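You operate a simulated robot arm through the tools that you are given. There is no shell and no other tool. Be economical: measure what you need, move in short steps, check, and stop when the job is done.

You run a simulated robot arm. Do the job below in one go: nothing can be reset, and whatever is moved stays where it is left.

Task
Put things in order on the top of the side table. At the end: the white peg from the top of the side table stands where the orange pad stood; the clear big jar stands where the clear tall glass stood; the orange pad stands on top of the yellow heat stamp; the clear tall glass is on the brown flattened carton; whatever was shut is shut again. Leave all else as you found it, and nothing knocked over.

The check looks at the end state, three seconds after you hand in, the way a careful person would. Anything else that was tipped, shoved, dropped, spilled or broken makes it a failure.

Robot
A 7-joint arm with a two-finger parallel gripper, fixed in place. Base frame: the origin is at the foot of the arm, x ahead of it, y to its left, z up; the work surface is at about z = 0. Units: m, degrees, N and s.
With the tool pointing down near the work surface it reaches from about 0.24 to 0.62 m from the base axis. Its first joint turns from -66.0 to 66.0 degrees. Payload 2.6 kg.
The TCP is the grasp point between the finger pads, 0.03 m short of the fingertips. In the tool frame z runs along the fingers and y along their closing line. Largest opening 0.094 m; finger width 0.028, thickness 0.01; the body of the gripper, 0.05 by 0.096 m, starts 0.055 m behind the TCP.
Orientation is told as [roll, pitch, yaw] about the base's x, y, z axes, in that order, counted from this pose: with the fingers straight down and closing along the base's y, the tool's x points along the base's -x, its y along +y and its z along -z.

Tools
- The arm moves only by the tool play_rows. Its argument "rows" is a list that holds one entry, the list of rows, each a list of 7 numbers: the shift along the base's x, y, z in units of 200 mm (1.0 is 200 mm), then the turn, a rotation vector about the base's x, y, z in units of 60 degrees (1.0 is 60 degrees), then the finger opening in m, from 0 to 0.094. In form: [[[dx, dy, dz, rx, ry, rz, claw], ...]]. A call has 1 to 8 rows; each row is the pose to reach, as a shift and turn from the pose commanded when the call began. A call with a number of a shift or a turn outside -1 to 1 is refused whole. Rows are played at 5 a second. More than 0.05 m and 8.6 degrees between two rows, or a gripper value outside its range, and nothing of the call is played. A pose out of reach is approached as far as the arm can. The call stops where the force on the tool passes 40 N (or 10 N more than at its start, if that is more) or the arm is blocked; 0.2 s more then pass. Each finger travels about 0.072 m/s and halts on what it meets, pressing with about 37 N; the grip force reading is that of the motor and also rises with nothing between the fingers. The clock runs only during rows and for 0.2 s after the last one: add rows that repeat a pose to give the fingers time. It gives the time, the measured TCP pose, the force on the tool (base axes), the opening and the grip force at its end, in the units of the frame above (readings bear some noise).
- Cameras (640 x 400 px; columns grow to the right, rows downward): "scene" is fixed at [0.0461, 0.4495, 0.5507]; the picture's right is [-0.60, -0.80, 0.00], its down [-0.55, 0.41, -0.73] and it looks along [0.58, -0.43, -0.69] (base axes); focal length 310 px, centre (320, 200). "wrist" rides on the gripper at [0.076, 0.014, -0.103] in the tool frame; the picture's right is [-0.18, 0.98, 0.00], its down [-0.75, -0.14, -0.64] and it looks along [-0.63, -0.12, 0.77] (tool axes); focal length 243 px, centre (320, 200). There is no depth. A picture from a camera that has moved, and an enlarged one, comes with that camera's place and axes in the base frame and with its lens.
- get_image(camera): a new picture of that camera. No time passes.
- enlarge(camera, box): a new picture of the part [left, top, right, bottom] of that camera's present view, enlarged. No time passes.
- finish_job(): hands the job in; it is judged then, once.

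Go step by step. Nothing tells you positions but the pictures and the camera data: compare them with the known pose of the tool, close in by small moves and look again before you grip or let go. The budget is 120 turns and 84 pictures, counting those below and the enlarged ones. Unless the task says otherwise, let go and move clear before handing in.

The tools are called after "Emit:" by a JSON object that holds its "fn" and its "kwargs". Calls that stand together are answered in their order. play_rows: Moves the arm, as the interface text tells. Its arguments: {"type":"object","properties":{"rows":{"type":"array","items":{"type":"array","items":{"type":"array","items":{"type":"number"}}}}},"required":["rows"]} The other tools are called the same way: get_image (camera) takes a picture; enlarge (camera, box) takes an enlarged picture of a part of a camera's view; finish_job () hands the job in.

At the start:

```text
t: 0.0
tcp_pos: [0.2874, 0.2121, 0.3185]
tool_rot: [-0.1, 0.1, 0.0]
contact_force: [0.4, 0.4, -0.1]
opening: 0.094
grasp_force: 0.1
```

scene: 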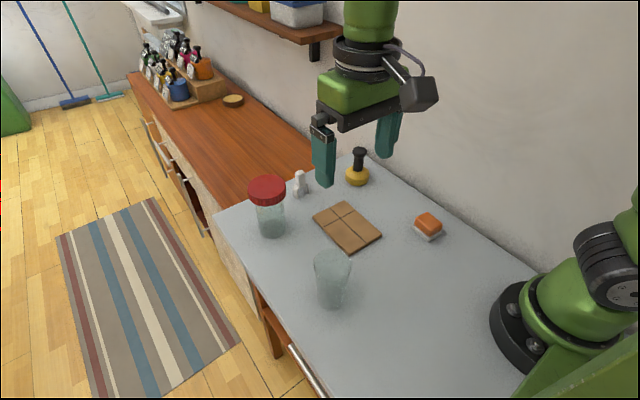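
wrist: 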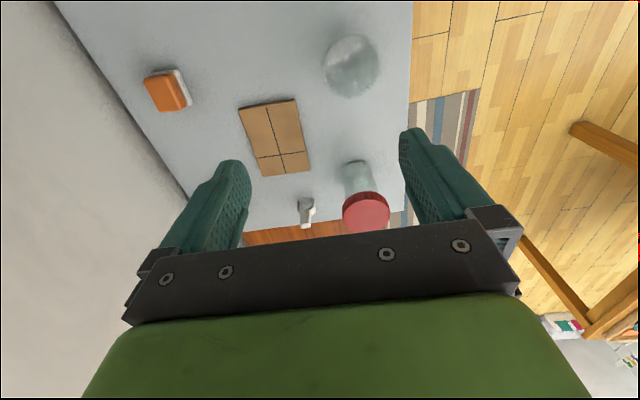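

I see the glass nearest, then the jar with its red lid, the carton, pad, stamp and peg. I'll take enlarged views before any move.

Emit:
{"fn": "enlarge", "kwargs": {"camera": "scene", "box": [230, 130, 390, 230]}}

Emit:
{"fn": "enlarge", "kwargs": {"camera": "scene", "box": [290, 200, 450, 320]}}

Emit:
{"fn": "enlarge", "kwargs": {"camera": "wrist", "box": [130, 20, 410, 240]}}

```text
4.00 times, centred on (310, 180) of scene
camera zoom: at [0.0461, 0.4495, 0.5507], right [-0.6, -0.8, 0.0], down [-0.55, 0.41, -0.73], along [0.58, -0.43, -0.69], focal length 1242 px, centre (360, 280)
```

zoom: 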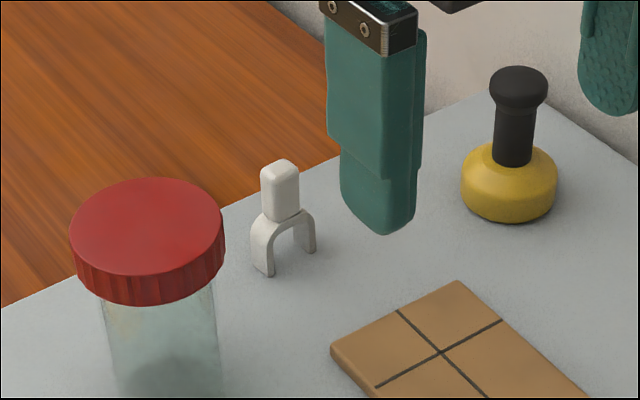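

```text
3.33 times, centred on (370, 260) of scene
camera zoom: at [0.0461, 0.4495, 0.5507], right [-0.6, -0.8, 0.0], down [-0.55, 0.41, -0.73], along [0.58, -0.43, -0.69], focal length 1035 px, centre (153, 0)
```

zoom: 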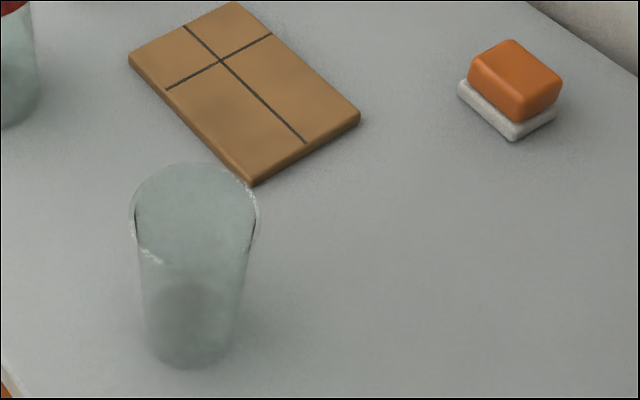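

```text
1.82 times, centred on (270, 130) of wrist
camera zoom: at [0.2115, 0.2252, 0.4213], right [0.18, 0.98, 0.0], down [0.75, -0.14, 0.64], along [0.63, -0.12, -0.77], focal length 441 px, centre (411, 327)
```

zoom: 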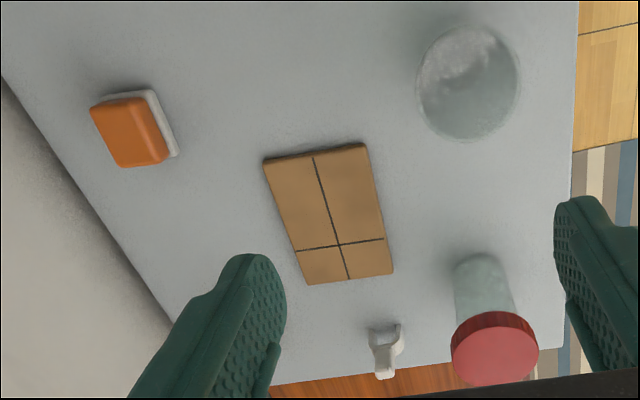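

The pad is near (0.276, -0.027), with its sides nearly along x (5 cm) and y (3.5 cm). I'll move above it, staying high.

Emit:
{"fn": "play_rows", "kwargs": {"rows": [[[0, -0.2, -0.1, 0, 0, 0, 0.094], [0, -0.4, -0.2, 0, 0, 0, 0.094], [0, -0.6, -0.3, 0, 0, 0, 0.094], [0, -0.8, -0.4, 0, 0, 0, 0.094], [-0.02, -1.0, -0.5, 0, 0, 0, 0.094]]]}}

Emit:
{"fn": "get_image", "kwargs": {"camera": "wrist"}}

Emit:
{"fn": "get_image", "kwargs": {"camera": "scene"}}

```text
t: 1.2
tcp_pos: [0.2811, 0.012, 0.2175]
tool_rot: [0.0, 0.0, 0.0]
contact_force: [0.2, 0.6, 0.9]
opening: 0.0939
grasp_force: 0.1
```

```text
78 pictures are left
camera wrist: at [0.2051, 0.026, 0.3193], right [0.18, 0.98, 0.0], down [0.75, -0.14, 0.64], along [0.63, -0.12, -0.77], focal length 243 px, centre (320, 200)
```

wrist: 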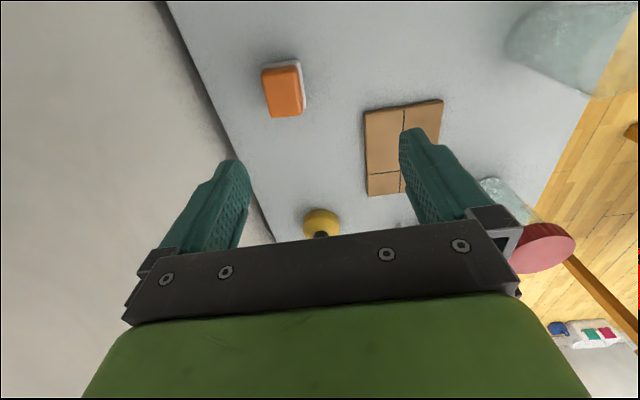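

```text
77 pictures are left
```

scene: 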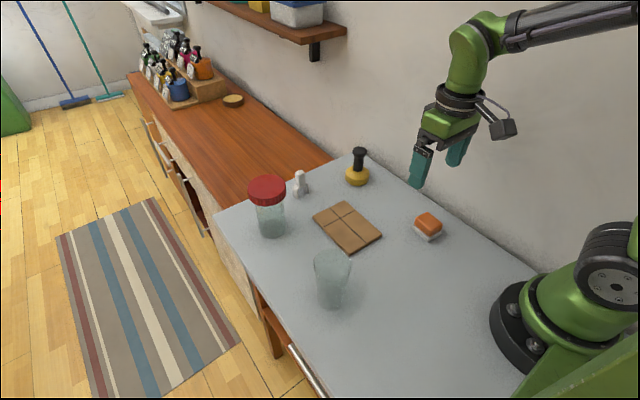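

The pad fits (0.279, -0.031) with about -5° yaw. I'll align above it and look from lower down.

Emit:
{"fn": "play_rows", "kwargs": {"rows": [[[0, -0.11, -0.15, 0, 0, -0.04, 0.08], [-0.01, -0.215, -0.3, 0, 0, -0.083, 0.07], [-0.01, -0.215, -0.5, 0, 0, -0.083, 0.07], [-0.01, -0.215, -0.5, 0, 0, -0.083, 0.07]]]}}

Emit:
{"fn": "get_image", "kwargs": {"camera": "wrist"}}

Emit:
{"fn": "enlarge", "kwargs": {"camera": "scene", "box": [360, 130, 520, 250]}}

```text
t: 2.2
tcp_pos: [0.2801, -0.0317, 0.1202]
tool_rot: [-0.1, 0.0, -5.1]
contact_force: [-0.5, 0.5, 0.3]
opening: 0.0701
grasp_force: 0.0
```

```text
76 pictures are left
camera wrist: at [0.2066, -0.0116, 0.2213], right [0.27, 0.96, 0.0], down [0.74, -0.21, 0.64], along [0.62, -0.17, -0.77], focal length 243 px, centre (320, 200)
```

wrist: 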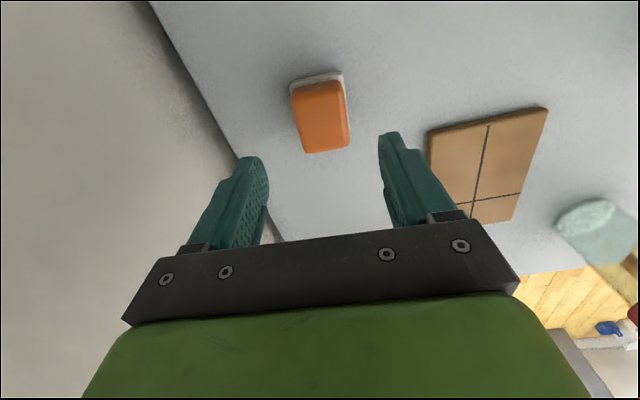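

```text
3.33 times, centred on (440, 190) of scene
camera zoom: at [0.0461, 0.4495, 0.5507], right [-0.6, -0.8, 0.0], down [-0.55, 0.41, -0.73], along [0.58, -0.43, -0.69], focal length 1035 px, centre (-80, 233)
```

zoom: 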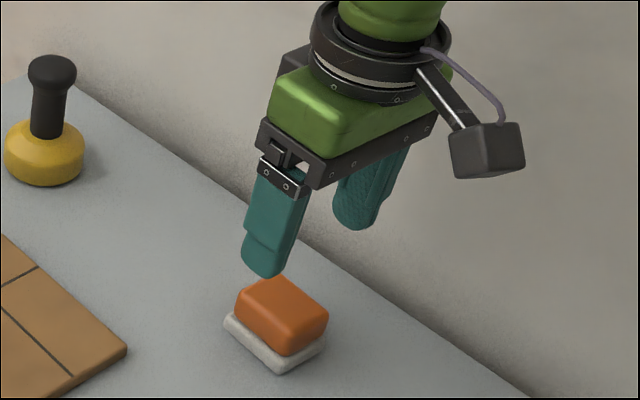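

The pad centre reads (0.278, -0.030), slightly more rotated. I'll descend around it and grip.

Emit:
{"fn": "play_rows", "kwargs": {"rows": [[[-0.01, 0.005, -0.15, 0, 0, -0.02, 0.07], [-0.01, 0.005, -0.3, 0, 0, -0.02, 0.07], [-0.01, 0.005, -0.405, 0, 0, -0.02, 0.07], [-0.01, 0.005, -0.405, 0, 0, -0.02, 0.07]]]}}

Emit:
{"fn": "get_image", "kwargs": {"camera": "wrist"}}

Emit:
{"fn": "enlarge", "kwargs": {"camera": "scene", "box": [360, 150, 520, 270]}}

```text
t: 3.2
tcp_pos: [0.279, -0.0309, 0.0382]
tool_rot: [0.0, 0.2, -6.3]
contact_force: [-0.4, 0.8, -0.5]
opening: 0.0701
grasp_force: 0.0
```

```text
74 pictures are left
camera wrist: at [0.2049, -0.0085, 0.1392], right [0.29, 0.96, 0.0], down [0.73, -0.22, 0.64], along [0.61, -0.19, -0.77], focal length 243 px, centre (320, 200)
```

wrist: 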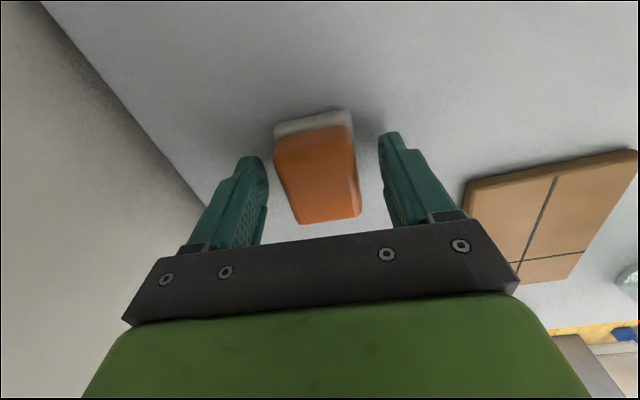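

```text
3.33 times, centred on (440, 210) of scene
camera zoom: at [0.0461, 0.4495, 0.5507], right [-0.6, -0.8, 0.0], down [-0.55, 0.41, -0.73], along [0.58, -0.43, -0.69], focal length 1035 px, centre (-80, 167)
```

zoom: 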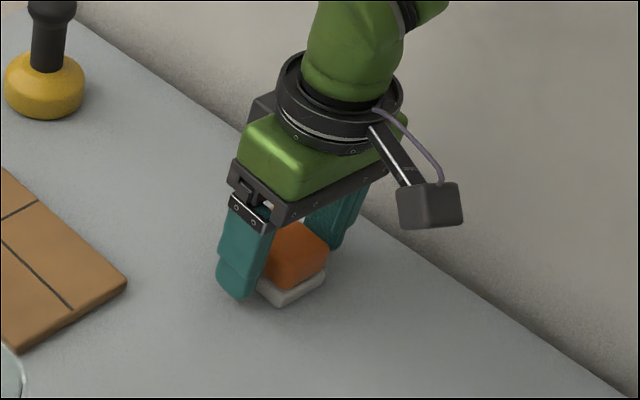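

The pad sits centred between the fingers. I'll rise 8 mm so only the orange body is gripped, then close.

Emit:
{"fn": "play_rows", "kwargs": {"rows": [[[0, 0, 0.035, 0, 0, 0, 0.07], [0, 0, 0.035, 0, 0, 0, 0.045], [0, 0, 0.035, 0, 0, 0, 0.03], [0, 0, 0.035, 0, 0, 0, 0.02], [0, 0, 0.035, 0, 0, 0, 0.02], [0, 0, 0.035, 0, 0, 0, 0.02]]]}}

Emit:
{"fn": "get_image", "kwargs": {"camera": "wrist"}}

```text
t: 4.6
tcp_pos: [0.2784, -0.0301, 0.0456]
tool_rot: [0.1, -0.1, -6.2]
contact_force: [0.6, 0.9, -0.9]
opening: 0.04
grasp_force: 36.4
```

```text
72 pictures are left
camera wrist: at [0.2054, -0.0084, 0.1472], right [0.29, 0.96, 0.0], down [0.73, -0.22, 0.64], along [0.61, -0.19, -0.77], focal length 243 px, centre (320, 200)
```

wrist: 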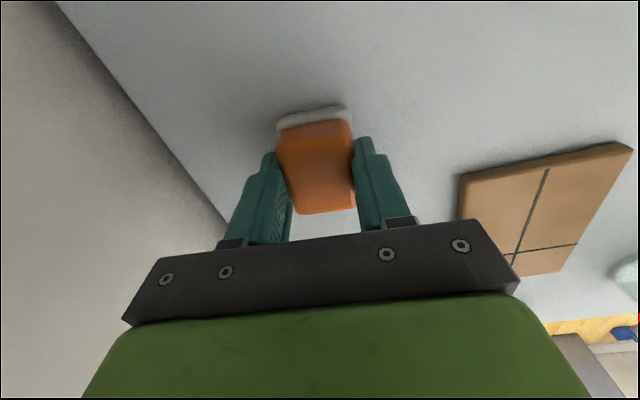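

The pad is gripped at 40 mm width. Next I'll lift it straight up and check that the white plate came along.

Emit:
{"fn": "play_rows", "kwargs": {"rows": [[[0, 0, 0.1, 0, 0, 0, 0.02], [0, 0, 0.3, 0, 0, 0, 0.02], [0, 0, 0.5, 0, 0, 0, 0.02], [0, 0, 0.7, 0, 0, 0, 0.02], [0.15, 0, 0.8, 0, 0, 0, 0.02], [0.35, 0, 0.8, 0, 0, 0, 0.02], [0.5, 0, 0.8, 0, 0, 0, 0.02], [0.6, 0, 0.8, 0, 0, 0, 0.02]]]}}

Emit:
{"fn": "get_image", "kwargs": {"camera": "wrist"}}

Emit:
{"fn": "get_image", "kwargs": {"camera": "scene"}}

```text
t: 6.4
tcp_pos: [0.3998, -0.0288, 0.2057]
tool_rot: [-0.1, 0.0, -6.2]
contact_force: [0.2, 0.4, 0.3]
opening: 0.0201
grasp_force: 0.1
```

```text
71 pictures are left
camera wrist: at [0.3259, -0.0084, 0.3073], right [0.29, 0.96, 0.0], down [0.73, -0.22, 0.64], along [0.61, -0.19, -0.77], focal length 243 px, centre (320, 200)
```

wrist: 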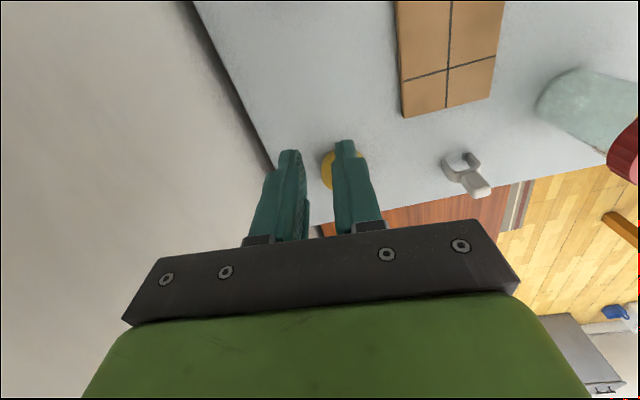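

```text
70 pictures are left
```

scene: 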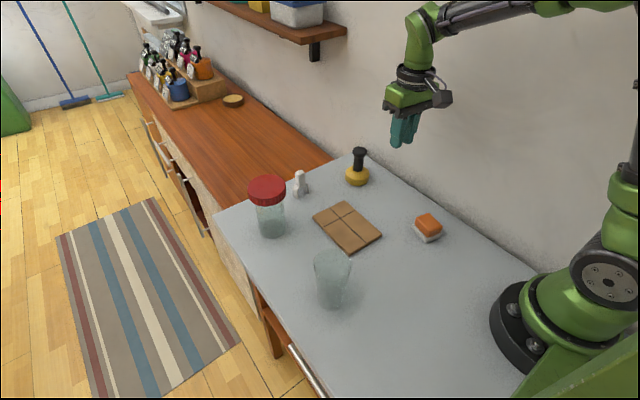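

The pad slipped out and stayed on the table. I'll look at it before going back for a lower grip.

Emit:
{"fn": "enlarge", "kwargs": {"camera": "scene", "box": [380, 190, 480, 260]}}

Emit:
{"fn": "enlarge", "kwargs": {"camera": "scene", "box": [320, 130, 400, 200]}}

```text
5.71 times, centred on (430, 225) of scene
camera zoom: at [0.0461, 0.4495, 0.5507], right [-0.6, -0.8, 0.0], down [-0.55, 0.41, -0.73], along [0.58, -0.43, -0.69], focal length 1774 px, centre (-309, 57)
```

zoom: 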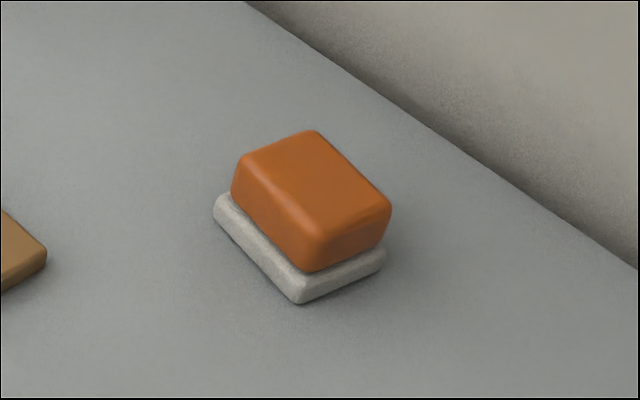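

```text
5.71 times, centred on (360, 165) of scene
camera zoom: at [0.0461, 0.4495, 0.5507], right [-0.6, -0.8, 0.0], down [-0.55, 0.41, -0.73], along [0.58, -0.43, -0.69], focal length 1774 px, centre (91, 400)
```

zoom: 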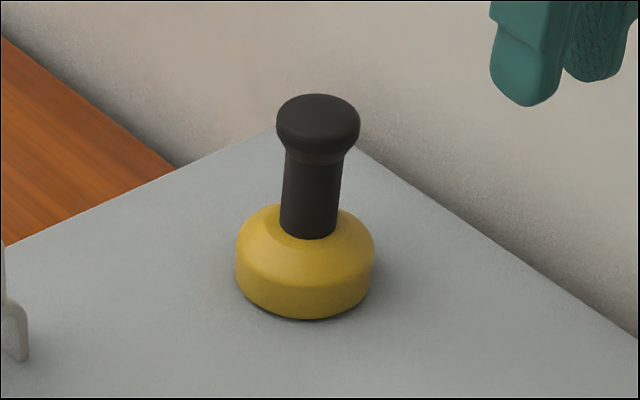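

The pad still stands at (0.276, -0.029) and is about 34 mm high. I'll return with open fingers and grip deeper.

Emit:
{"fn": "play_rows", "kwargs": {"rows": [[[-0.2, 0, 0, 0, 0, 0, 0.04], [-0.4, 0, 0, 0, 0, 0, 0.06], [-0.6, 0, -0.1, 0, 0, 0, 0.07], [-0.62, 0.0, -0.3, 0, 0, 0, 0.07], [-0.62, 0.0, -0.5, 0, 0, 0, 0.07], [-0.62, 0.0, -0.5, 0, 0, 0, 0.07]]]}}

Emit:
{"fn": "get_image", "kwargs": {"camera": "wrist"}}

```text
t: 7.8
tcp_pos: [0.2747, -0.0302, 0.1054]
tool_rot: [0.0, 0.1, -6.2]
contact_force: [-0.1, 0.5, 0.1]
opening: 0.0701
grasp_force: 0.0
```

```text
67 pictures are left
camera wrist: at [0.2012, -0.0082, 0.2069], right [0.29, 0.96, 0.0], down [0.73, -0.22, 0.64], along [0.61, -0.19, -0.77], focal length 243 px, centre (320, 200)
```

wrist: 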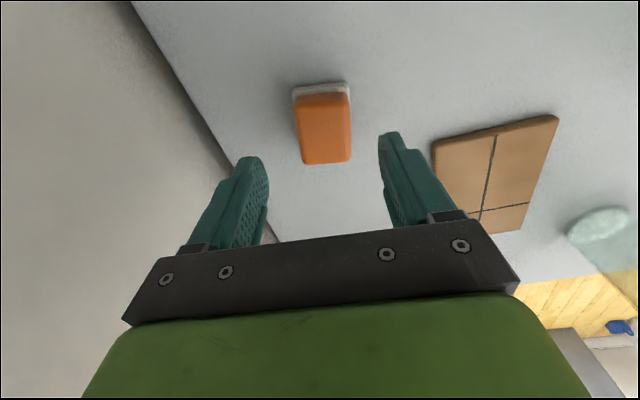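

I'm above the pad again and aligned. I'll descend to 0.035, close, and lift only 1 cm as a test.

Emit:
{"fn": "play_rows", "kwargs": {"rows": [[[0, 0, -0.2, 0, 0, 0, 0.07], [0, 0, -0.348, 0, 0, 0, 0.07], [0, 0, -0.348, 0, 0, 0, 0.05], [0, 0, -0.348, 0, 0, 0, 0.03], [0, 0, -0.348, 0, 0, 0, 0.03], [0, 0, -0.348, 0, 0, 0, 0.03]]]}}

Emit:
{"fn": "play_rows", "kwargs": {"rows": [[[0, 0, 0.02, 0, 0, 0, 0.03], [0, 0, 0.04, 0, 0, 0, 0.03], [0, 0, 0.06, 0, 0, 0, 0.03]]]}}

Emit:
{"fn": "get_image", "kwargs": {"camera": "wrist"}}

Emit:
{"fn": "enlarge", "kwargs": {"camera": "scene", "box": [380, 170, 480, 250]}}

```text
t: 9.2
tcp_pos: [0.276, -0.0308, 0.0368]
tool_rot: [0.0, 0.0, -6.1]
contact_force: [0.2, 0.8, 0.8]
opening: 0.0447
grasp_force: 36.5
```

```text
t: 10.0
tcp_pos: [0.2755, -0.0297, 0.0474]
tool_rot: [0.1, 0.1, -6.2]
contact_force: [0.9, 0.8, -0.7]
opening: 0.0445
grasp_force: 37.4
```

```text
66 pictures are left
camera wrist: at [0.2013, -0.0087, 0.1491], right [0.29, 0.96, 0.0], down [0.73, -0.22, 0.64], along [0.61, -0.19, -0.77], focal length 243 px, centre (320, 200)
```

wrist: 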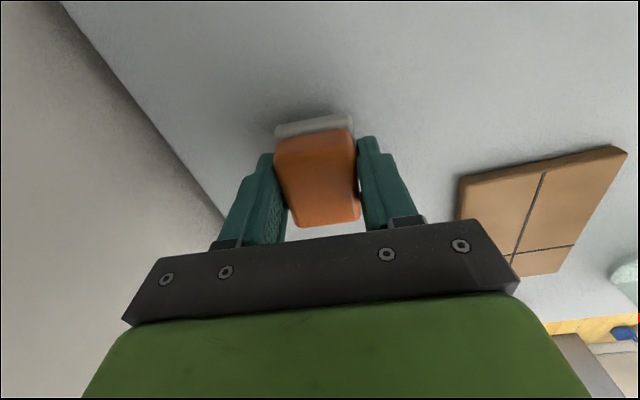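

```text
5.00 times, centred on (430, 210) of scene
camera zoom: at [0.0461, 0.4495, 0.5507], right [-0.6, -0.8, 0.0], down [-0.55, 0.41, -0.73], along [0.58, -0.43, -0.69], focal length 1552 px, centre (-230, 150)
```

zoom: 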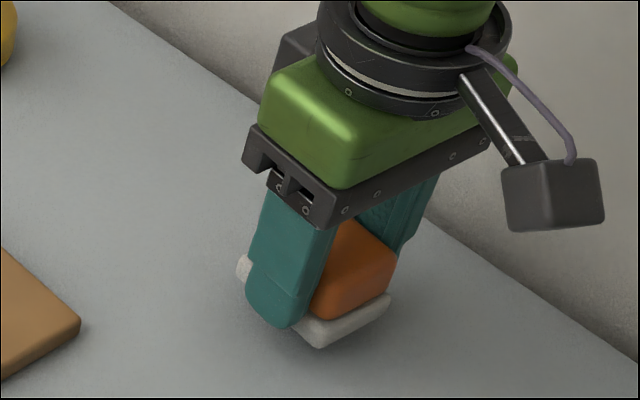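

The pad is lifted level, held by its plate. I'll raise it gently and carry it toward the stamp.

Emit:
{"fn": "play_rows", "kwargs": {"rows": [[[0, 0, 0.08, 0, 0, 0, 0.03], [0, 0, 0.18, 0, 0, 0, 0.03], [0, 0, 0.3, 0, 0, 0, 0.03], [0, 0, 0.42, 0, 0, 0, 0.03], [0, 0, 0.54, 0, 0, 0, 0.03], [0, 0, 0.64, 0, 0, 0, 0.03], [0, 0, 0.7, 0, 0, 0, 0.03]]]}}

Emit:
{"fn": "play_rows", "kwargs": {"rows": [[[0.08, 0, 0, 0, 0, 0.01, 0.03], [0.2, 0, 0, 0, 0, 0.02, 0.03], [0.34, 0, 0, 0, 0, 0.03, 0.03], [0.48, 0, 0, 0, 0, 0.05, 0.03], [0.62, 0, 0, 0, 0, 0.07, 0.03], [0.74, 0, 0, 0, 0, 0.09, 0.03], [0.82, 0, 0, 0, 0, 0.1, 0.03], [0.85, 0, 0, 0, 0, 0.1, 0.03]]]}}

Emit:
{"fn": "get_image", "kwargs": {"camera": "wrist"}}

Emit:
{"fn": "get_image", "kwargs": {"camera": "scene"}}

```text
t: 11.6
tcp_pos: [0.2756, -0.0318, 0.1882]
tool_rot: [0.0, 0.1, -6.2]
contact_force: [-0.3, -0.1, -0.6]
opening: 0.0447
grasp_force: 36.9
```

```text
t: 13.4
tcp_pos: [0.4448, -0.0314, 0.1888]
tool_rot: [0.1, 0.0, -0.2]
contact_force: [0.2, -0.8, -0.3]
opening: 0.0444
grasp_force: 36.7
```

```text
64 pictures are left
camera wrist: at [0.3695, -0.0164, 0.2895], right [0.19, 0.98, 0.0], down [0.75, -0.14, 0.64], along [0.63, -0.12, -0.77], focal length 243 px, centre (320, 200)
```

wrist: 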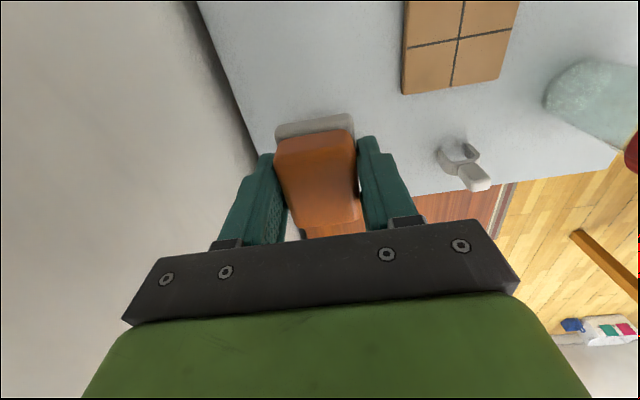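

```text
63 pictures are left
```

scene: 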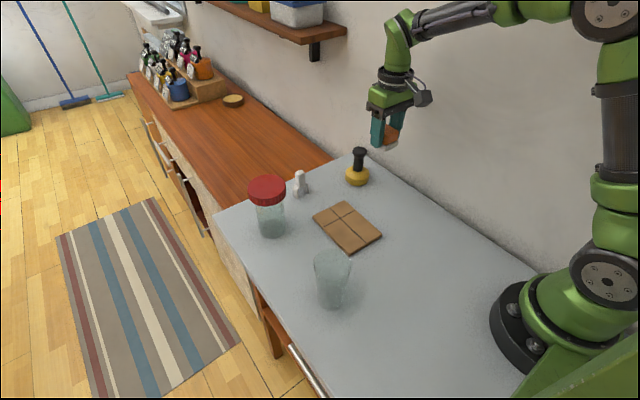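

The stamp axis works out to about (0.517, -0.028), with its top near z 0.096. I'll hover just above it and check the alignment in the scene view.

Emit:
{"fn": "play_rows", "kwargs": {"rows": [[[0.08, 0, 0, 0, 0, 0, 0.03], [0.2, 0.01, 0, 0, 0, 0, 0.03], [0.3, 0.017, 0, 0, 0, 0, 0.03], [0.353, 0.017, -0.03, 0, 0, 0, 0.03], [0.353, 0.017, -0.1, 0, 0, 0, 0.03], [0.353, 0.017, -0.119, 0, 0, 0, 0.03]]]}}

Emit:
{"fn": "enlarge", "kwargs": {"camera": "scene", "box": [310, 100, 410, 200]}}

Emit:
{"fn": "get_image", "kwargs": {"camera": "wrist"}}

```text
t: 14.8
tcp_pos: [0.5172, -0.0255, 0.1621]
tool_rot: [0.0, 0.1, -0.2]
contact_force: [0.6, 0.2, 0.5]
opening: 0.0444
grasp_force: 36.7
```

```text
4.00 times, centred on (360, 150) of scene
camera zoom: at [0.0461, 0.4495, 0.5507], right [-0.6, -0.8, 0.0], down [-0.55, 0.41, -0.73], along [0.58, -0.43, -0.69], focal length 1242 px, centre (160, 400)
```

zoom: 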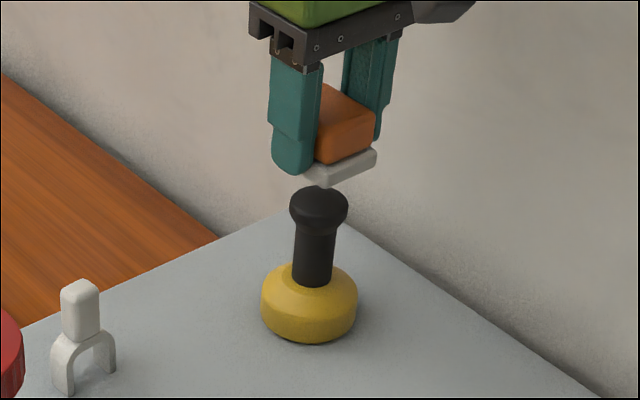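

```text
61 pictures are left
camera wrist: at [0.4409, -0.0131, 0.2648], right [0.19, 0.98, 0.0], down [0.75, -0.14, 0.64], along [0.63, -0.12, -0.77], focal length 243 px, centre (320, 200)
```

wrist: 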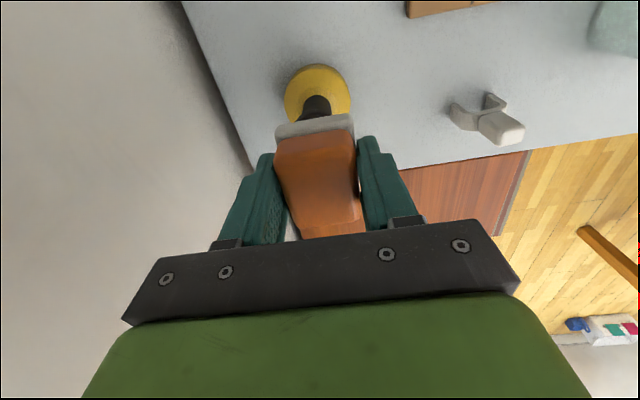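

The pad is aligned with the knob to within a few millimetres. I'll lower it in small steps and watch the force.

Emit:
{"fn": "play_rows", "kwargs": {"rows": [[[0, -0.005, -0.04, 0, 0, 0, 0.03], [0, -0.005, -0.08, 0, 0, 0, 0.03], [0, -0.005, -0.1, 0, 0, 0, 0.03]]]}}

Emit:
{"fn": "enlarge", "kwargs": {"camera": "scene", "box": [320, 110, 400, 170]}}

```text
t: 15.6
tcp_pos: [0.5164, -0.0272, 0.1428]
tool_rot: [0.0, 0.0, -0.2]
contact_force: [-0.2, 0.3, -0.3]
opening: 0.0444
grasp_force: 36.8
```

```text
6.67 times, centred on (360, 140) of scene
camera zoom: at [0.0461, 0.4495, 0.5507], right [-0.6, -0.8, 0.0], down [-0.55, 0.41, -0.73], along [0.58, -0.43, -0.69], focal length 2070 px, centre (53, 600)
```

zoom: 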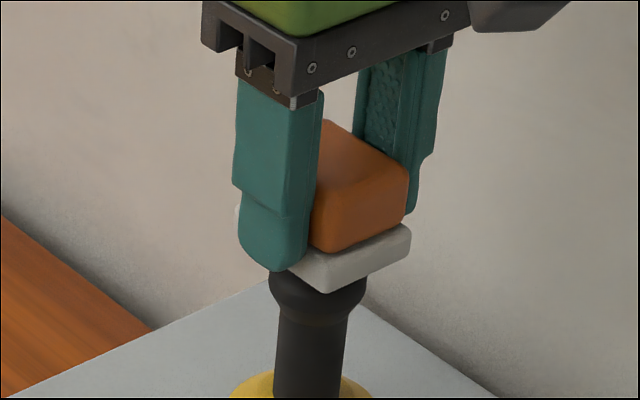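

The pad sits about 2.5 mm to the right of the knob axis. I'll nudge it and keep lowering.

Emit:
{"fn": "play_rows", "kwargs": {"rows": [[[0.003, 0.01, -0.015, 0, 0, 0, 0.03], [0.003, 0.01, -0.03, 0, 0, 0, 0.03]]]}}

Emit:
{"fn": "play_rows", "kwargs": {"rows": [[[0, 0, -0.01, 0, 0, 0, 0.03]]]}}

Emit:
{"fn": "play_rows", "kwargs": {"rows": [[[0, 0, -0.01, 0, 0, 0, 0.03]]]}}

Emit:
{"fn": "enlarge", "kwargs": {"camera": "scene", "box": [320, 120, 400, 180]}}

```text
t: 16.2
tcp_pos: [0.5161, -0.0256, 0.1381]
tool_rot: [0.0, 0.1, -0.3]
contact_force: [-0.4, 0.1, -1.4]
opening: 0.0445
grasp_force: 37.4
```

```text
t: 16.6
tcp_pos: [0.5153, -0.0259, 0.1347]
tool_rot: [0.0, 0.0, -0.2]
contact_force: [-0.3, -0.3, -1.2]
opening: 0.0445
grasp_force: 37.3
```

```text
t: 17.0
tcp_pos: [0.5163, -0.0256, 0.1338]
tool_rot: [0.0, 0.0, -0.2]
contact_force: [-1.5, -0.6, 3.3]
opening: 0.0447
grasp_force: 36.7
```

```text
6.67 times, centred on (360, 150) of scene
camera zoom: at [0.0461, 0.4495, 0.5507], right [-0.6, -0.8, 0.0], down [-0.55, 0.41, -0.73], along [0.58, -0.43, -0.69], focal length 2070 px, centre (53, 533)
```

zoom: 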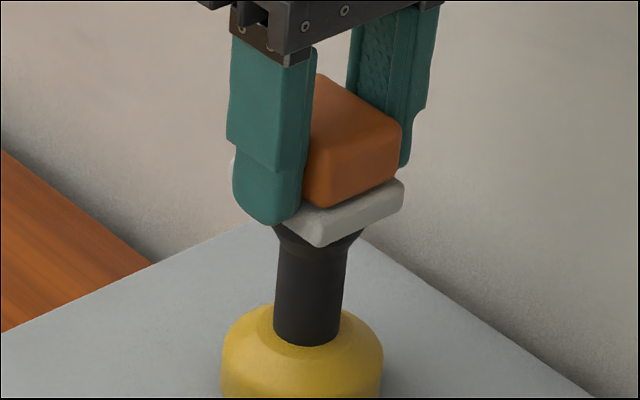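

Contact is felt at 3.3 N and the pad is centred over the knob. I'll press 0.6 mm more and release slowly.

Emit:
{"fn": "play_rows", "kwargs": {"rows": [[[0, 0, -0.003, 0, 0, 0, 0.03], [0, 0, -0.003, 0, 0, 0, 0.046], [0, 0, -0.003, 0, 0, 0, 0.05], [0, 0, -0.003, 0, 0, 0, 0.06], [0, 0, -0.003, 0, 0, 0, 0.07], [0, 0, -0.003, 0, 0, 0, 0.07]]]}}

Emit:
{"fn": "enlarge", "kwargs": {"camera": "scene", "box": [320, 120, 400, 180]}}

```text
t: 18.4
tcp_pos: [0.5174, -0.0259, 0.133]
tool_rot: [0.0, 0.0, -0.1]
contact_force: [0.2, 0.3, 0.2]
opening: 0.0699
grasp_force: 0.1
```

```text
6.67 times, centred on (360, 150) of scene
camera zoom: at [0.0461, 0.4495, 0.5507], right [-0.6, -0.8, 0.0], down [-0.55, 0.41, -0.73], along [0.58, -0.43, -0.69], focal length 2070 px, centre (53, 533)
```

zoom: 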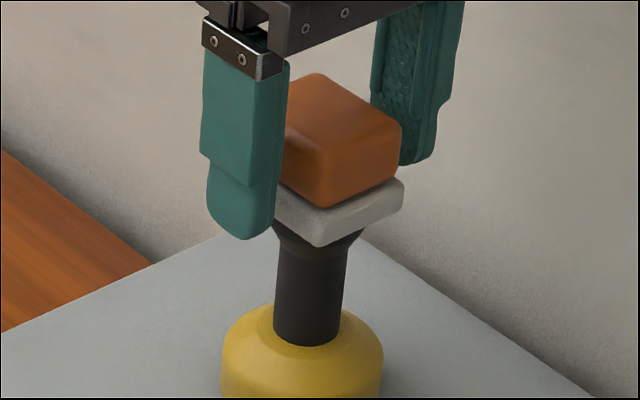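

The pad stands stable on the stamp. I'll go straight up and then over to the peg.

Emit:
{"fn": "play_rows", "kwargs": {"rows": [[[0, 0, 0.1, 0, 0, 0, 0.07], [0, 0, 0.3, 0, 0, 0, 0.07], [0, 0, 0.5, 0, 0, 0, 0.07], [-0.1, 0.1, 0.6, 0, 0, 0, 0.07], [-0.15, 0.3, 0.6, 0, 0, 0, 0.07], [-0.15, 0.5, 0.6, 0, 0, 0, 0.07], [-0.1, 0.7, 0.6, 0, 0, 0, 0.07], [-0.1, 0.8, 0.55, 0, 0, 0, 0.07]]]}}

Emit:
{"fn": "get_image", "kwargs": {"camera": "wrist"}}

Emit:
{"fn": "get_image", "kwargs": {"camera": "scene"}}

```text
t: 20.2
tcp_pos: [0.496, 0.1351, 0.2437]
tool_rot: [0.0, 0.0, -0.2]
contact_force: [0.1, -0.9, -0.7]
opening: 0.0701
grasp_force: 0.1
```

```text
57 pictures are left
camera wrist: at [0.4212, 0.149, 0.3464], right [0.19, 0.98, 0.0], down [0.75, -0.14, 0.64], along [0.63, -0.12, -0.77], focal length 243 px, centre (320, 200)
```

wrist: 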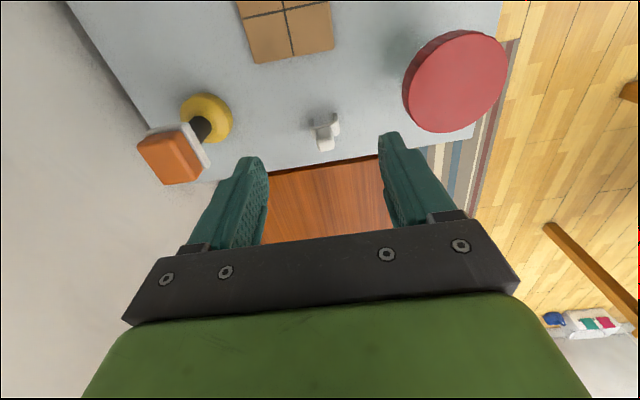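

```text
56 pictures are left
```

scene: 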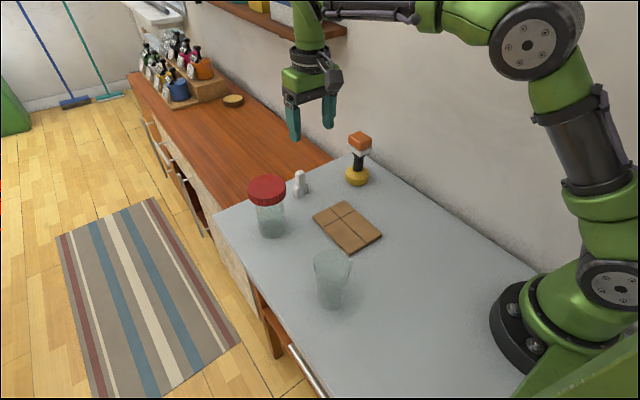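

The pad is stacked safely. I'll zoom on the peg for its pose.

Emit:
{"fn": "enlarge", "kwargs": {"camera": "wrist", "box": [260, 80, 400, 170]}}

Emit:
{"fn": "enlarge", "kwargs": {"camera": "scene", "box": [260, 160, 340, 210]}}

```text
4.44 times, centred on (330, 125) of wrist
camera zoom: at [0.4212, 0.149, 0.3464], right [0.19, 0.98, 0.0], down [0.75, -0.14, 0.64], along [0.63, -0.12, -0.77], focal length 1078 px, centre (276, 533)
```

zoom: 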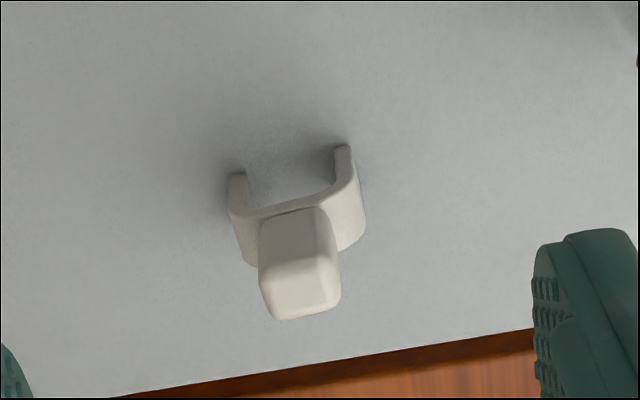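

```text
8.00 times, centred on (300, 185) of scene
camera zoom: at [0.0461, 0.4495, 0.5507], right [-0.6, -0.8, 0.0], down [-0.55, 0.41, -0.73], along [0.58, -0.43, -0.69], focal length 2484 px, centre (480, 320)
```

zoom: 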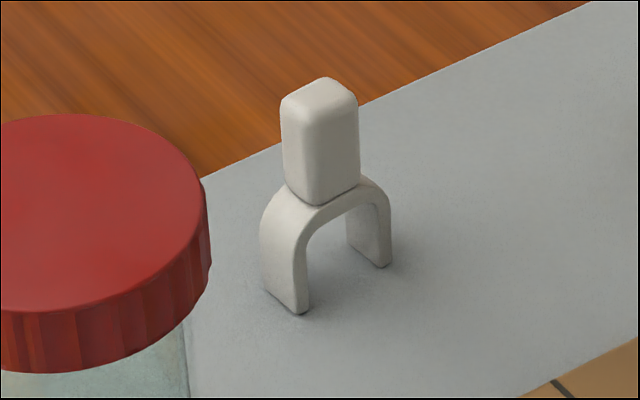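

The peg is an arch with a head at about (0.558, 0.131), 76 mm high and turned about +5°. I'll align above it at mid height and look again.

Emit:
{"fn": "play_rows", "kwargs": {"rows": [[[0.15, -0.01, 0, 0, 0, 0.04, 0.06], [0.31, -0.02, -0.1, 0, 0, 0.083, 0.06], [0.31, -0.02, -0.3, 0, 0, 0.083, 0.06], [0.31, -0.02, -0.5, 0, 0, 0.083, 0.06], [0.31, -0.02, -0.5, 0, 0, 0.083, 0.06]]]}}

Emit:
{"fn": "get_image", "kwargs": {"camera": "wrist"}}

Emit:
{"fn": "enlarge", "kwargs": {"camera": "scene", "box": [250, 110, 370, 210]}}

```text
t: 21.4
tcp_pos: [0.5577, 0.1294, 0.1432]
tool_rot: [0.0, 0.0, 4.7]
contact_force: [0.4, -0.5, -0.1]
opening: 0.0599
grasp_force: 0.0
```

```text
53 pictures are left
camera wrist: at [0.482, 0.1364, 0.2452], right [0.1, 0.99, 0.0], down [0.76, -0.08, 0.64], along [0.64, -0.06, -0.77], focal length 243 px, centre (320, 200)
```

wrist: 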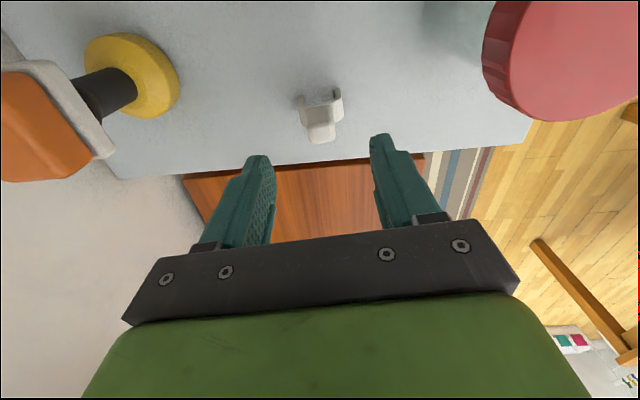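

```text
4.00 times, centred on (310, 160) of scene
camera zoom: at [0.0461, 0.4495, 0.5507], right [-0.6, -0.8, 0.0], down [-0.55, 0.41, -0.73], along [0.58, -0.43, -0.69], focal length 1242 px, centre (360, 360)
```

zoom: 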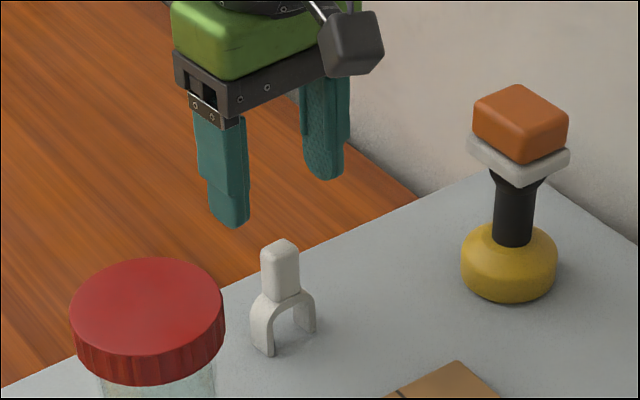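

The peg head reads (0.558, 0.130), directly under the tool. I'll lower the fingers around it.

Emit:
{"fn": "play_rows", "kwargs": {"rows": [[[0, 0.005, -0.15, 0, 0, 0, 0.06], [0, 0.005, -0.3, 0, 0, 0, 0.06], [0, 0.005, -0.355, 0, 0, 0, 0.06], [0, 0.005, -0.355, 0, 0, 0, 0.06]]]}}

Emit:
{"fn": "get_image", "kwargs": {"camera": "wrist"}}

Emit:
{"fn": "enlarge", "kwargs": {"camera": "scene", "box": [250, 130, 350, 210]}}

```text
t: 22.4
tcp_pos: [0.5581, 0.1316, 0.072]
tool_rot: [0.0, 0.0, 4.8]
contact_force: [-0.8, 1.5, -0.1]
opening: 0.0598
grasp_force: 0.1
```

```text
51 pictures are left
camera wrist: at [0.4811, 0.1379, 0.1739], right [0.1, 0.99, 0.0], down [0.76, -0.08, 0.64], along [0.64, -0.06, -0.77], focal length 243 px, centre (320, 200)
```

wrist: 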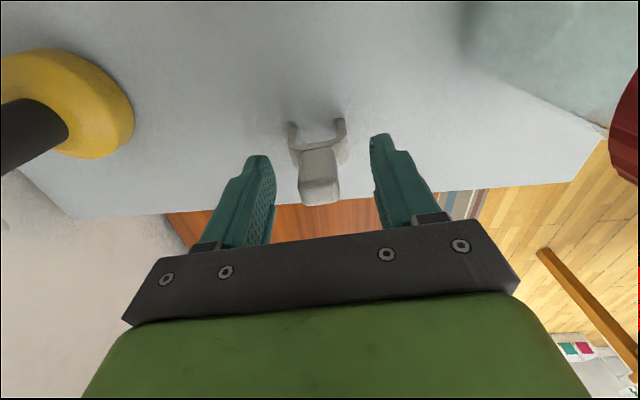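

```text
5.00 times, centred on (300, 170) of scene
camera zoom: at [0.0461, 0.4495, 0.5507], right [-0.6, -0.8, 0.0], down [-0.55, 0.41, -0.73], along [0.58, -0.43, -0.69], focal length 1552 px, centre (420, 350)
```

zoom: 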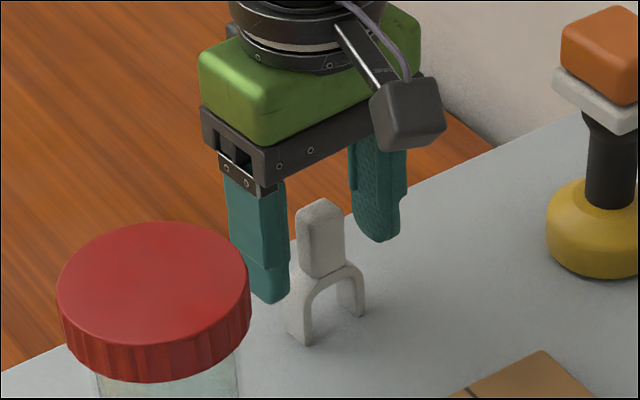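

The head is centred between the fingers. I'll close and do a small test lift.

Emit:
{"fn": "play_rows", "kwargs": {"rows": [[[0, 0, 0, 0, 0, 0, 0.045], [0, 0, 0, 0, 0, 0, 0.03], [0, 0, 0, 0, 0, 0, 0.015], [0, 0, 0, 0, 0, 0, 0.01], [0, 0, 0, 0, 0, 0, 0.01], [0, 0, 0, 0, 0, 0, 0.01]]]}}

Emit:
{"fn": "play_rows", "kwargs": {"rows": [[[0, 0, 0.03, 0, 0, 0, 0.01], [0, 0, 0.06, 0, 0, 0, 0.01], [0, 0, 0.1, 0, 0, 0, 0.01]]]}}

Emit:
{"fn": "enlarge", "kwargs": {"camera": "scene", "box": [250, 120, 350, 200]}}

Emit:
{"fn": "get_image", "kwargs": {"camera": "wrist"}}

```text
t: 23.8
tcp_pos: [0.5575, 0.1303, 0.0715]
tool_rot: [0.0, 0.1, 4.7]
contact_force: [0.7, -0.2, -0.7]
opening: 0.0227
grasp_force: 37.0
```

```text
t: 24.6
tcp_pos: [0.5582, 0.1318, 0.0915]
tool_rot: [-0.1, 0.1, 4.8]
contact_force: [0.3, 0.2, -0.3]
opening: 0.0228
grasp_force: 37.3
```

```text
5.00 times, centred on (300, 160) of scene
camera zoom: at [0.0461, 0.4495, 0.5507], right [-0.6, -0.8, 0.0], down [-0.55, 0.41, -0.73], along [0.58, -0.43, -0.69], focal length 1552 px, centre (420, 400)
```

zoom: 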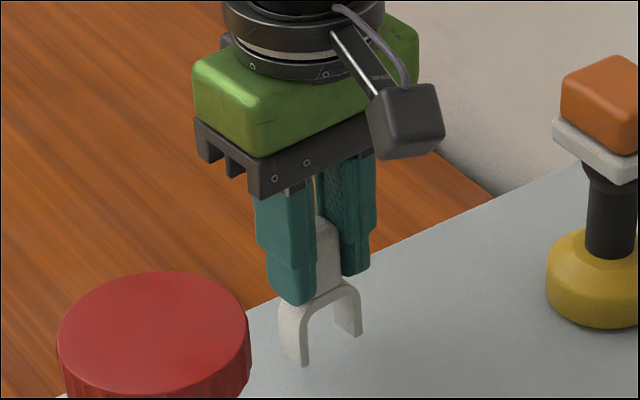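

```text
48 pictures are left
camera wrist: at [0.4815, 0.1384, 0.1943], right [0.1, 0.99, 0.0], down [0.76, -0.08, 0.64], along [0.64, -0.06, -0.77], focal length 243 px, centre (320, 200)
```

wrist: 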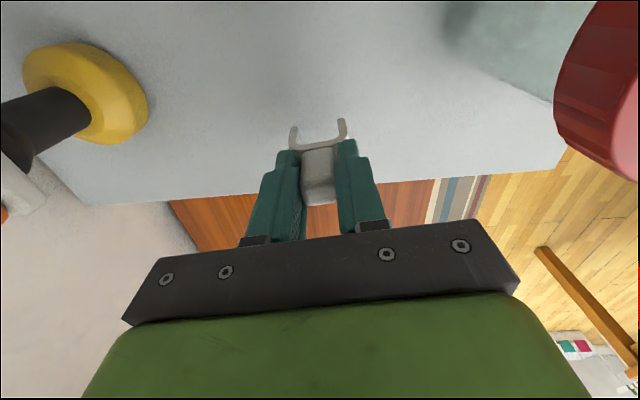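

The peg is held level. I'll raise it, then carry it to the pad's old spot at (0.276, -0.029).

Emit:
{"fn": "play_rows", "kwargs": {"rows": [[[0, 0, 0.15, 0, 0, 0, 0.01], [0, 0, 0.33, 0, 0, 0, 0.01], [0, 0, 0.5, 0, 0, 0, 0.01], [-0.08, 0, 0.64, 0, 0, 0, 0.01], [-0.25, 0, 0.68, 0, 0, 0, 0.01], [-0.43, 0, 0.68, 0, 0, 0, 0.01], [-0.6, -0.04, 0.68, 0, 0, 0, 0.01], [-0.7, -0.1, 0.68, 0, 0, 0, 0.01]]]}}

Emit:
{"fn": "play_rows", "kwargs": {"rows": [[[-0.1, -0.14, 0, 0, 0, 0, 0.01], [-0.22, -0.3, 0, 0, 0, 0, 0.01], [-0.36, -0.44, 0, 0, 0, 0, 0.01], [-0.5, -0.57, -0.05, 0, 0, 0, 0.01], [-0.62, -0.66, -0.15, 0, 0, 0, 0.01], [-0.7, -0.7, -0.28, 0, 0, 0, 0.01], [-0.7, -0.7, -0.4, 0, 0, 0, 0.01], [-0.7, -0.7, -0.45, 0, 0, 0, 0.01]]]}}

Emit:
{"fn": "get_image", "kwargs": {"camera": "wrist"}}

Emit:
{"fn": "get_image", "kwargs": {"camera": "scene"}}

```text
t: 26.4
tcp_pos: [0.419, 0.1112, 0.2269]
tool_rot: [-0.1, -0.1, 4.9]
contact_force: [0.9, 0.2, -0.1]
opening: 0.0228
grasp_force: 36.9
```

```text
t: 28.2
tcp_pos: [0.2776, -0.0304, 0.137]
tool_rot: [0.1, -0.2, 4.8]
contact_force: [-0.2, -0.3, -0.2]
opening: 0.0226
grasp_force: 37.3
```

```text
47 pictures are left
camera wrist: at [0.2017, -0.0235, 0.2393], right [0.1, 0.99, 0.0], down [0.76, -0.08, 0.64], along [0.64, -0.07, -0.77], focal length 243 px, centre (320, 200)
```

wrist: 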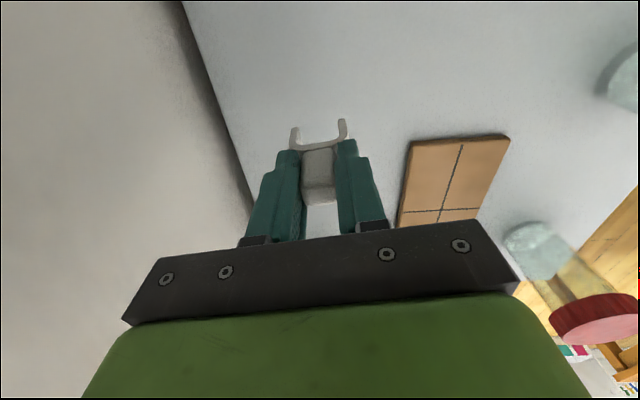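

```text
46 pictures are left
```

scene: 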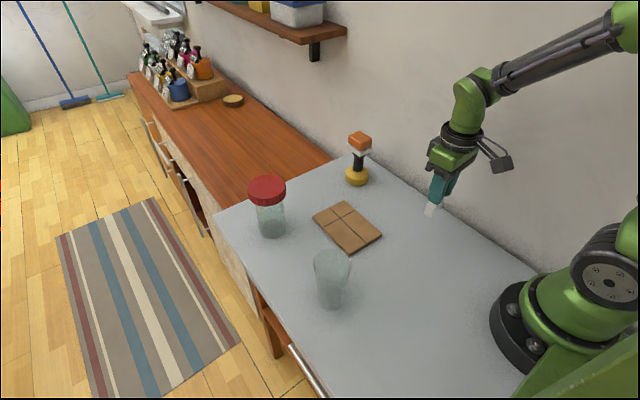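

The peg hovers over the target. I'll lower it, slowly at the end.

Emit:
{"fn": "play_rows", "kwargs": {"rows": [[[0, 0.005, -0.1, 0, 0, 0, 0.01], [0, 0.005, -0.2, 0, 0, 0, 0.01], [0, 0.005, -0.27, 0, 0, 0, 0.01], [0, 0.005, -0.3, 0, 0, 0, 0.01], [0, 0.005, -0.315, 0, 0, 0, 0.01]]]}}

Emit:
{"fn": "play_rows", "kwargs": {"rows": [[[0, 0, -0.005, 0, 0, 0, 0.01], [0, 0, -0.01, 0, 0, 0, 0.01]]]}}

Emit:
{"fn": "enlarge", "kwargs": {"camera": "scene", "box": [380, 170, 480, 250]}}

```text
t: 29.4
tcp_pos: [0.2775, -0.0279, 0.0749]
tool_rot: [-0.1, 0.0, 4.7]
contact_force: [0.6, 0.4, -0.4]
opening: 0.0229
grasp_force: 37.0
```

```text
t: 30.0
tcp_pos: [0.2786, -0.0269, 0.0731]
tool_rot: [0.0, 0.0, 4.9]
contact_force: [-0.2, 0.2, 0.0]
opening: 0.0229
grasp_force: 37.1
```

```text
5.00 times, centred on (430, 210) of scene
camera zoom: at [0.0461, 0.4495, 0.5507], right [-0.6, -0.8, 0.0], down [-0.55, 0.41, -0.73], along [0.58, -0.43, -0.69], focal length 1552 px, centre (-230, 150)
```

zoom: 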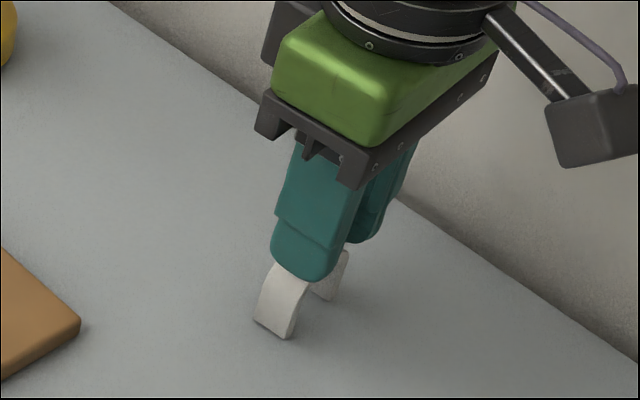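

Emit:
{"fn": "play_rows", "kwargs": {"rows": [[[0, 0, -0.006, 0, 0, 0, 0.01], [0, 0, -0.006, 0, 0, 0, 0.01]]]}}

Emit:
{"fn": "play_rows", "kwargs": {"rows": [[[0, 0, -0.006, 0, 0, 0, 0.01], [0, 0, -0.006, 0, 0, 0, 0.01]]]}}

```text
t: 30.6
tcp_pos: [0.2779, -0.0286, 0.0715]
tool_rot: [-0.1, -0.1, 4.7]
contact_force: [-0.5, -0.7, 2.0]
opening: 0.0227
grasp_force: 36.5
```

```text
t: 31.2
tcp_pos: [0.2785, -0.0268, 0.0712]
tool_rot: [0.0, -0.1, 4.8]
contact_force: [-4.1, -1.8, 22.7]
opening: 0.023
grasp_force: 37.4
```

The peg has touched the table (22 N now), so I'll ease up 0.8 mm, release and rise.

Emit:
{"fn": "play_rows", "kwargs": {"rows": [[[0, 0, 0.004, 0, 0, 0, 0.01], [0, 0, 0.004, 0, 0, 0, 0.025], [0, 0, 0.004, 0, 0, 0, 0.035], [0, 0, 0.004, 0, 0, 0, 0.05], [0, 0, 0.004, 0, 0, 0, 0.06], [0, 0, 0.15, 0, 0, 0, 0.06], [0, 0, 0.35, 0, 0, 0, 0.06], [0, 0, 0.55, 0, 0, 0, 0.06]]]}}

Emit:
{"fn": "enlarge", "kwargs": {"camera": "scene", "box": [380, 170, 480, 250]}}

Emit:
{"fn": "get_image", "kwargs": {"camera": "wrist"}}

```text
t: 33.0
tcp_pos: [0.2783, -0.0295, 0.1815]
tool_rot: [0.0, 0.1, 4.8]
contact_force: [-0.5, 0.9, 0.2]
opening: 0.0598
grasp_force: 0.1
```

```text
5.00 times, centred on (430, 210) of scene
camera zoom: at [0.0461, 0.4495, 0.5507], right [-0.6, -0.8, 0.0], down [-0.55, 0.41, -0.73], along [0.58, -0.43, -0.69], focal length 1552 px, centre (-230, 150)
```

zoom: 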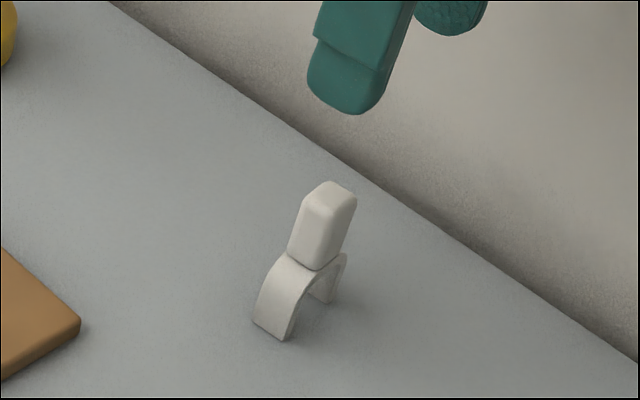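

```text
43 pictures are left
camera wrist: at [0.2015, -0.0226, 0.2831], right [0.1, 0.99, 0.0], down [0.76, -0.08, 0.64], along [0.64, -0.07, -0.77], focal length 243 px, centre (320, 200)
```

wrist: 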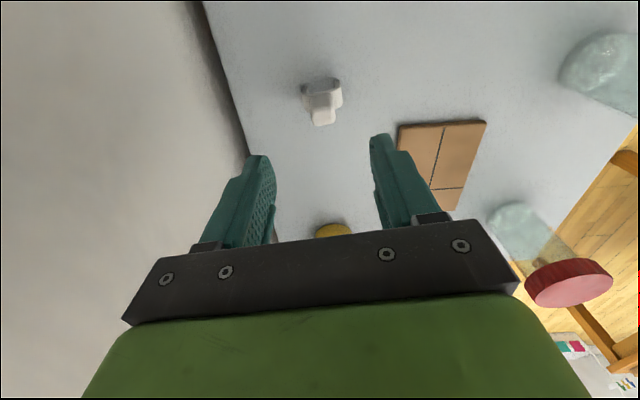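

The peg stands well in the pad's old spot. Next is the glass near (0.275, 0.251), so I'll rise and cross over high with the fingers open.

Emit:
{"fn": "play_rows", "kwargs": {"rows": [[[0, 0, 0.2, 0, 0, 0, 0.07], [0, 0.1, 0.38, 0, 0, 0, 0.08], [0, 0.3, 0.4, 0, 0, -0.03, 0.094], [0, 0.5, 0.4, 0, 0, -0.05, 0.094], [0, 0.7, 0.4, 0, 0, -0.08, 0.094], [0, 0.9, 0.4, 0, 0, -0.08, 0.094], [0, 1.0, 0.4, 0, 0, -0.08, 0.094]]]}}

Emit:
{"fn": "play_rows", "kwargs": {"rows": [[[-0.05, 0.2, 0, 0, 0, 0, 0.094], [-0.1, 0.3, 0, 0, 0, 0, 0.094], [-0.1, 0.3, 0, 0, 0, 0, 0.094]]]}}

Emit:
{"fn": "get_image", "kwargs": {"camera": "wrist"}}

Emit:
{"fn": "get_image", "kwargs": {"camera": "scene"}}

```text
t: 34.6
tcp_pos: [0.2796, 0.1728, 0.2619]
tool_rot: [0.1, 0.0, -0.1]
contact_force: [0.4, 0.3, -0.4]
opening: 0.094
grasp_force: 0.0
```

```text
t: 35.4
tcp_pos: [0.2586, 0.2302, 0.2622]
tool_rot: [0.0, 0.0, 0.0]
contact_force: [-0.2, -0.5, 0.1]
opening: 0.0939
grasp_force: 0.1
```

```text
42 pictures are left
camera wrist: at [0.1827, 0.2442, 0.364], right [0.18, 0.98, 0.0], down [0.75, -0.14, 0.64], along [0.63, -0.12, -0.77], focal length 243 px, centre (320, 200)
```

wrist: 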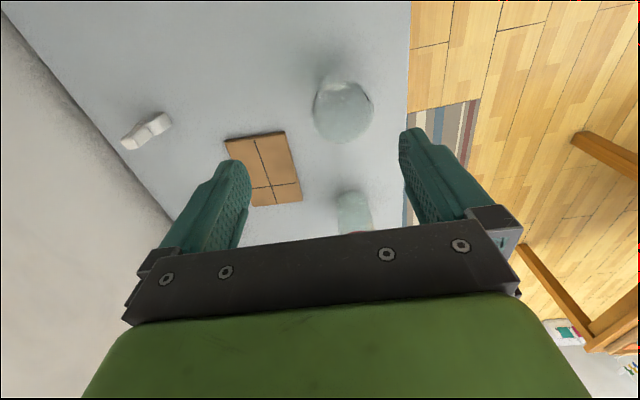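

```text
41 pictures are left
```

scene: 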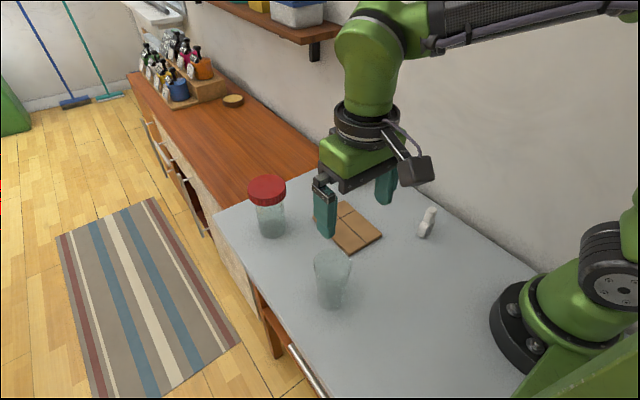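

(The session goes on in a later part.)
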